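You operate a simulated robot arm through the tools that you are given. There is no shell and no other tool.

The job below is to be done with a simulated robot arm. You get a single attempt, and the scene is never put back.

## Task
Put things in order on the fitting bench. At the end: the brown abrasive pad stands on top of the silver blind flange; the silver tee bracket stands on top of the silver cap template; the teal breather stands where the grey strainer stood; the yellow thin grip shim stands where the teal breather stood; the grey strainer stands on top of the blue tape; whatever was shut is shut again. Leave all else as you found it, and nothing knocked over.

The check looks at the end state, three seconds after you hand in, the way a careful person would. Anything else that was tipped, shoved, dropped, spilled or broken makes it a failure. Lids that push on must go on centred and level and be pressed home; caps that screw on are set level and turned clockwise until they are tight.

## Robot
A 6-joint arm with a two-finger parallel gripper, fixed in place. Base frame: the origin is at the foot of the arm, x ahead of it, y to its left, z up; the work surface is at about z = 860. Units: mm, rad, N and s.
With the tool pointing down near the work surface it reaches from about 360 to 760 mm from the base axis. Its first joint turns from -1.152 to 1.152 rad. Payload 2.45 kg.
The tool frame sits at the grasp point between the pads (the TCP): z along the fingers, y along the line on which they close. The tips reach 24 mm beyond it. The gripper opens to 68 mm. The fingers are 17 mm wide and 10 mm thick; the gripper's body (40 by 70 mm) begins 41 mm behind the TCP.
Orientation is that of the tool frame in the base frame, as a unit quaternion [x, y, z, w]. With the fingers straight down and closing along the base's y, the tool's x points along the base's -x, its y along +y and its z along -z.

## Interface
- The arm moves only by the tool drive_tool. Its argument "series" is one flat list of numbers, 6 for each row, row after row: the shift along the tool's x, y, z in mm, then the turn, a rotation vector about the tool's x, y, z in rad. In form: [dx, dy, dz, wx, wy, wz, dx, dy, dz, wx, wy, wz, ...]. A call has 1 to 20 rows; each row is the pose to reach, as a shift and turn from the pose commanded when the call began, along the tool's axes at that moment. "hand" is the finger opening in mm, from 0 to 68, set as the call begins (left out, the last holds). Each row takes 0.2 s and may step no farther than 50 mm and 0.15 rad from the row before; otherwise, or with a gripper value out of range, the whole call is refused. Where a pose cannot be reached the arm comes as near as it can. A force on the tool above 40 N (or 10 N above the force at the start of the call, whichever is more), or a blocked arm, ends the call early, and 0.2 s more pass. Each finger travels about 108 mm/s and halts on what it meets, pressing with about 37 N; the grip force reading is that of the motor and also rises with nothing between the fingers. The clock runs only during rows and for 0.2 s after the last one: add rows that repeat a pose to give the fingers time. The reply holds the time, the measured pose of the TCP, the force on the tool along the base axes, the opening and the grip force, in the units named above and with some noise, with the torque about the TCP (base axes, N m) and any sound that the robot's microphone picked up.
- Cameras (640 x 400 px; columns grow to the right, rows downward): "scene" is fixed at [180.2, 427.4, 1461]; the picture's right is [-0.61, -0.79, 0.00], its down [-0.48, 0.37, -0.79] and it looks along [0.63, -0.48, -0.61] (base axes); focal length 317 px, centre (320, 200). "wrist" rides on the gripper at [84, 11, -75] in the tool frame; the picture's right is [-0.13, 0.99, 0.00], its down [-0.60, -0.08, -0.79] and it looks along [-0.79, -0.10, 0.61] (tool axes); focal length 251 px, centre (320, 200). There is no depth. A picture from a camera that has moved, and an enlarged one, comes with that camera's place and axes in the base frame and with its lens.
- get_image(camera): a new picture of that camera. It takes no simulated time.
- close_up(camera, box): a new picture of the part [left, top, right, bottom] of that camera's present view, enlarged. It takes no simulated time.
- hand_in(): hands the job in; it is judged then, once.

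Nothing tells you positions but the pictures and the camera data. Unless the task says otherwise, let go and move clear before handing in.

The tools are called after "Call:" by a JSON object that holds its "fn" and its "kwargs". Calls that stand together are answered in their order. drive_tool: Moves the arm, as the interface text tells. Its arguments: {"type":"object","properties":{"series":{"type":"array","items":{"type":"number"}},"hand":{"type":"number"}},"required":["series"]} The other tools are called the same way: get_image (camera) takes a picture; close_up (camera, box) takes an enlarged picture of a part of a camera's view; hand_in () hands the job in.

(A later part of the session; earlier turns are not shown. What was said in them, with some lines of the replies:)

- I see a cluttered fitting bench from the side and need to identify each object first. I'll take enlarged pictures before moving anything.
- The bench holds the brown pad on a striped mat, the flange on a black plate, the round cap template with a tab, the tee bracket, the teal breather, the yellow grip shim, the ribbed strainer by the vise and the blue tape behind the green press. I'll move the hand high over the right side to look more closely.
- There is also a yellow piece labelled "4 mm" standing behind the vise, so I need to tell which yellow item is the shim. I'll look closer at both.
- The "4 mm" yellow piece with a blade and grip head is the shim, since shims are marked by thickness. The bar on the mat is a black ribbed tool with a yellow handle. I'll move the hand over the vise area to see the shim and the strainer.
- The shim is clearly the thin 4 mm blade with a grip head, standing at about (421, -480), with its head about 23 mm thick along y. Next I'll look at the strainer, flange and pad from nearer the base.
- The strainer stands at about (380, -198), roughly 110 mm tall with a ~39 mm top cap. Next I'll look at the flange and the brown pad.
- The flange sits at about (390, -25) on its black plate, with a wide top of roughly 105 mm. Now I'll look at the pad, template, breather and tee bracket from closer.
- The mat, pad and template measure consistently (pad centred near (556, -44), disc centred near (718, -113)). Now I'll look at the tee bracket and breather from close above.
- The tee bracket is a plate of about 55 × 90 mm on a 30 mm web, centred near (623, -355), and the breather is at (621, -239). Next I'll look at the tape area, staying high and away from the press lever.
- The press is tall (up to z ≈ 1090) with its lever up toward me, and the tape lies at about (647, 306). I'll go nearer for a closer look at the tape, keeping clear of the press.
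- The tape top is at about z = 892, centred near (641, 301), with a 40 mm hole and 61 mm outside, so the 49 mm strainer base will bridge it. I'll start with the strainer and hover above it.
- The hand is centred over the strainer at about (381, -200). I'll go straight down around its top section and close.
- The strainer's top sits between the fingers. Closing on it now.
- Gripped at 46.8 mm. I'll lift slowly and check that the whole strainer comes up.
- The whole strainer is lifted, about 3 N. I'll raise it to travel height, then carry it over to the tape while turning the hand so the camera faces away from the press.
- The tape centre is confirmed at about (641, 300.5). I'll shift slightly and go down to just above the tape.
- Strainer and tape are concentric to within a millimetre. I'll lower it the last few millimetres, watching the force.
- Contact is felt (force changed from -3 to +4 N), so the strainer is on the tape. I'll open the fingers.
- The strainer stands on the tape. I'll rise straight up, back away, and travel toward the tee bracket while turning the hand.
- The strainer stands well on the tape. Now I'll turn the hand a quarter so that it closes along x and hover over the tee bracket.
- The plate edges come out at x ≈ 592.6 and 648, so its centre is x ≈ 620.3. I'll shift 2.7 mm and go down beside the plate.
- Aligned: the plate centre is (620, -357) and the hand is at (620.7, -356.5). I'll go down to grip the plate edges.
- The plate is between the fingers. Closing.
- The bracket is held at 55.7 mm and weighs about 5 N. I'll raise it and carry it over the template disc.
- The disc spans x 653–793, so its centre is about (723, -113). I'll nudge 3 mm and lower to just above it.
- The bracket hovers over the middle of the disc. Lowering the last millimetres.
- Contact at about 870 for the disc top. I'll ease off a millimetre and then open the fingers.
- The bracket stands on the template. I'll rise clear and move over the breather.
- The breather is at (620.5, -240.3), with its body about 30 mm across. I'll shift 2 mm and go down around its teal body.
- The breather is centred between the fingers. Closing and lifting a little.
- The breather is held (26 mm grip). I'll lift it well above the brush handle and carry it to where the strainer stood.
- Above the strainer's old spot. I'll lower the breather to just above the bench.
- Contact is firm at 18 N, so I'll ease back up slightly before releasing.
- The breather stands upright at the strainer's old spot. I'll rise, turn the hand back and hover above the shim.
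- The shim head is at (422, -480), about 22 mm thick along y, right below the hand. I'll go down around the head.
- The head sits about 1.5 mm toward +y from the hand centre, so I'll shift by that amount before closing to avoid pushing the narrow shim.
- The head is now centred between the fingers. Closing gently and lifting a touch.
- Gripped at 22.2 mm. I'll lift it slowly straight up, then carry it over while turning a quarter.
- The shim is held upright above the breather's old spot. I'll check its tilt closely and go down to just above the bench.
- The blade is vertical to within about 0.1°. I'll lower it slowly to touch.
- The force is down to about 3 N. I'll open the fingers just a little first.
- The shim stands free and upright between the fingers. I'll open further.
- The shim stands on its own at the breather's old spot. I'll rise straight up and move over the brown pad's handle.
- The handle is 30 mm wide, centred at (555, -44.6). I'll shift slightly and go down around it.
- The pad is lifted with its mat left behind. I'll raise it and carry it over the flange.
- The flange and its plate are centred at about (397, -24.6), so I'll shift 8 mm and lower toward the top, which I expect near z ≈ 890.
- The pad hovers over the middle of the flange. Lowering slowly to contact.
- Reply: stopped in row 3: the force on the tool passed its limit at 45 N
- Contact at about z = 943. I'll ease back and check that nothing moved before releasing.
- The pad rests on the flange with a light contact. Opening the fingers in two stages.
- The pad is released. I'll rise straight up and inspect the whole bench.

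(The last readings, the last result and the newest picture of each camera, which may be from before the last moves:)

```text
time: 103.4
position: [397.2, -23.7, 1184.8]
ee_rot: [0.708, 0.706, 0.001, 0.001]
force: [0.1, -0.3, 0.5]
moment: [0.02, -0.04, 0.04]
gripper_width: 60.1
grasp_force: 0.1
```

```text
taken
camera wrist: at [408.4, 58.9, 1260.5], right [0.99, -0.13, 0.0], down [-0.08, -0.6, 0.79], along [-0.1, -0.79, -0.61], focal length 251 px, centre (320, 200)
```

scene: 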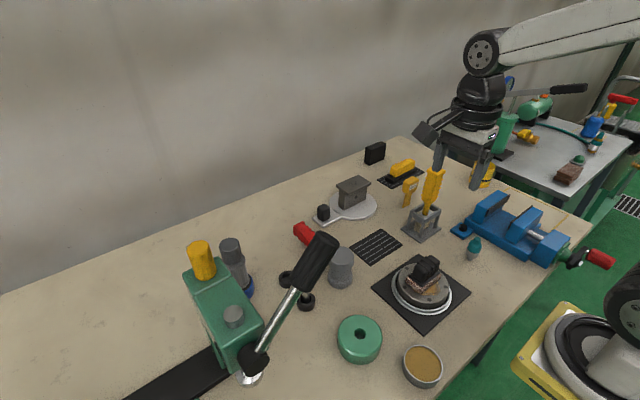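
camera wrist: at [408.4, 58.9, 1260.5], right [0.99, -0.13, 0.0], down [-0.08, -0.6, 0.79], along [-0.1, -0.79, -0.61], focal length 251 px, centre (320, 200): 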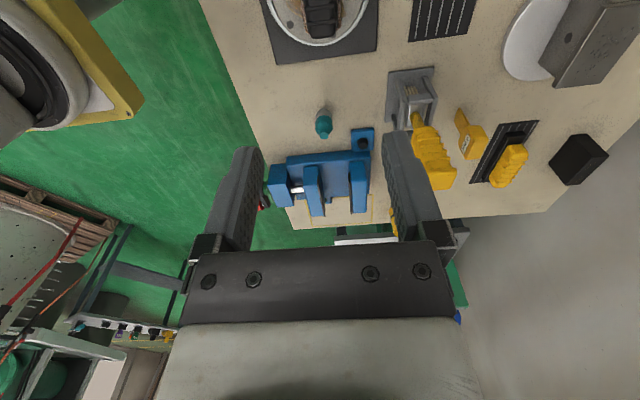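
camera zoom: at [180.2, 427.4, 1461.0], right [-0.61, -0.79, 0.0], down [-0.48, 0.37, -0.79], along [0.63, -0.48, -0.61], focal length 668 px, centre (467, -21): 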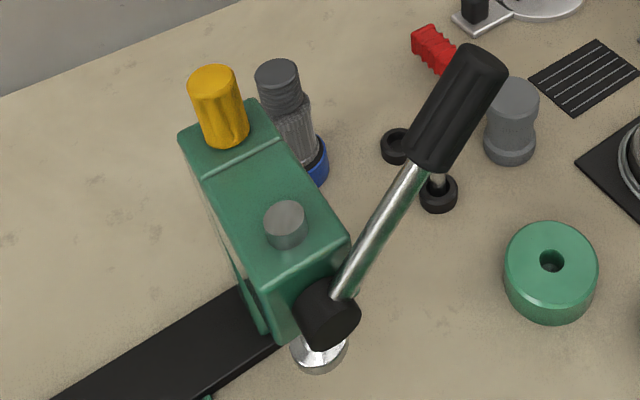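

Everything appears in place. I'll let a second pass and take one last close look at the shim, breather and strainer before handing in.

Call:
{"fn": "drive_tool", "kwargs": {"series": [0, 0, -5, 0, 0, 0, 0, 0, -10, 0, 0, 0, 0, 0, -15, 0, 0, 0, 0, 0, -15, 0, 0, 0, 0, 0, -15, 0, 0, 0]}}

Call:
{"fn": "close_up", "kwargs": {"camera": "scene", "box": [380, 150, 500, 225]}}

Call:
{"fn": "close_up", "kwargs": {"camera": "scene", "box": [200, 220, 300, 310]}}

Call:
{"fn": "close_up", "kwargs": {"camera": "wrist", "box": [300, 60, 560, 220]}}

```text
time: 104.6
position: [395.3, -23.9, 1197.9]
ee_rot: [0.708, 0.706, 0.001, 0.0]
force: [-0.7, -0.2, 0.1]
moment: [0.0, 0.01, 0.02]
gripper_width: 60.0
grasp_force: 0.1
```

```text
5.33 times, centred on (440, 188) of scene
camera zoom: at [180.2, 427.4, 1461.0], right [-0.61, -0.79, 0.0], down [-0.48, 0.37, -0.79], along [0.63, -0.48, -0.61], focal length 1692 px, centre (-320, 267)
```

zoom: 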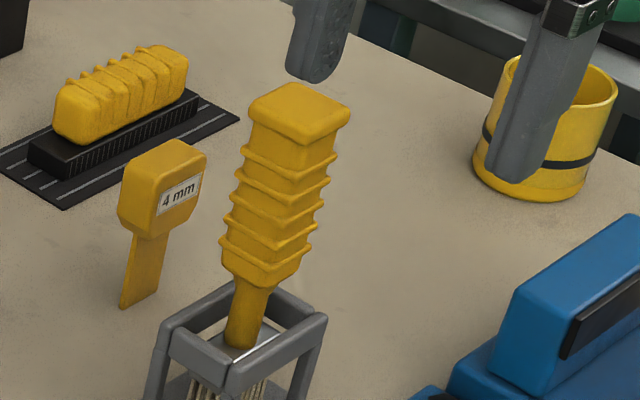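

```text
4.44 times, centred on (250, 265) of scene
camera zoom: at [180.2, 427.4, 1461.0], right [-0.61, -0.79, 0.0], down [-0.48, 0.37, -0.79], along [0.63, -0.48, -0.61], focal length 1410 px, centre (631, -89)
```

zoom: 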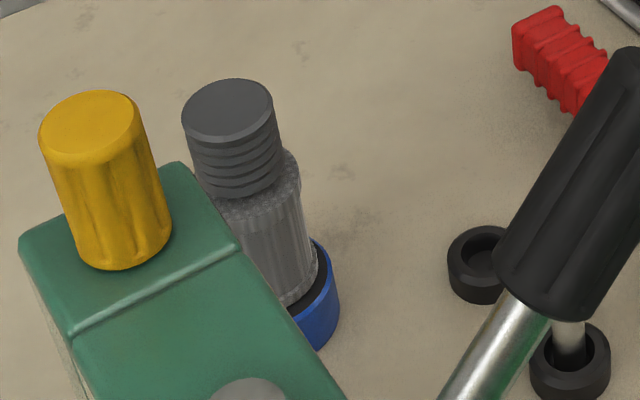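

```text
2.46 times, centred on (430, 140) of wrist
camera zoom: at [408.1, 59.1, 1274.0], right [0.99, -0.13, 0.0], down [-0.08, -0.6, 0.79], along [-0.1, -0.79, -0.61], focal length 619 px, centre (49, 348)
```

zoom: 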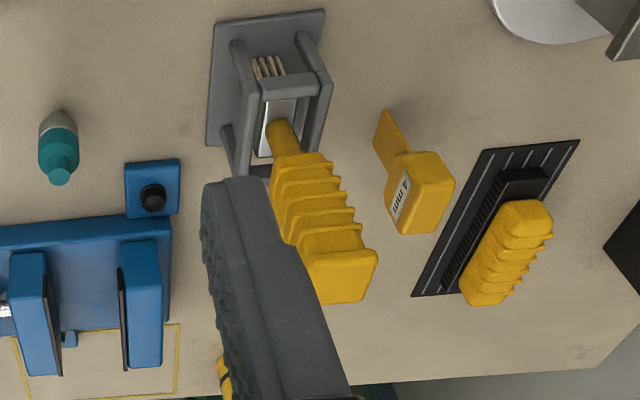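

All five pieces stand upright where they should. The pad is on the flange, the bracket on the template and the strainer on the tape. The breather is at the strainer's old spot and the shim at the breather's. I opened nothing and knocked nothing over, and the hand is well clear, so I'm handing in.

Call:
{"fn": "hand_in", "kwargs": {}}

```text
The job is handed in.
```

The bench is in order and I have handed the job in. In the last pictures every moved piece was standing upright and nothing else looked disturbed:

- **Brown abrasive pad:** on top of the silver blind flange, near its centre.
- **Silver tee bracket:** on top of the silver cap template's disc.
- **Teal breather:** where the grey strainer stood, to within about 5 mm by my measurements.
- **Yellow thin grip shim:** where the teal breather stood, to within about 1 mm. It is turned a quarter from how it originally faced, because the hand's camera would otherwise have hit the brush.
- **Grey strainer:** on top of the blue tape, centred to about a millimetre.

**Shim choice:** there were two yellow candidates. I took the shim to be the thin-bladed piece marked "4 mm", not the yellow-handled bar on the striped mat.

**Nothing to shut again:** I opened nothing, so there was nothing to close. The hand was let go and lifted clear before I handed in.
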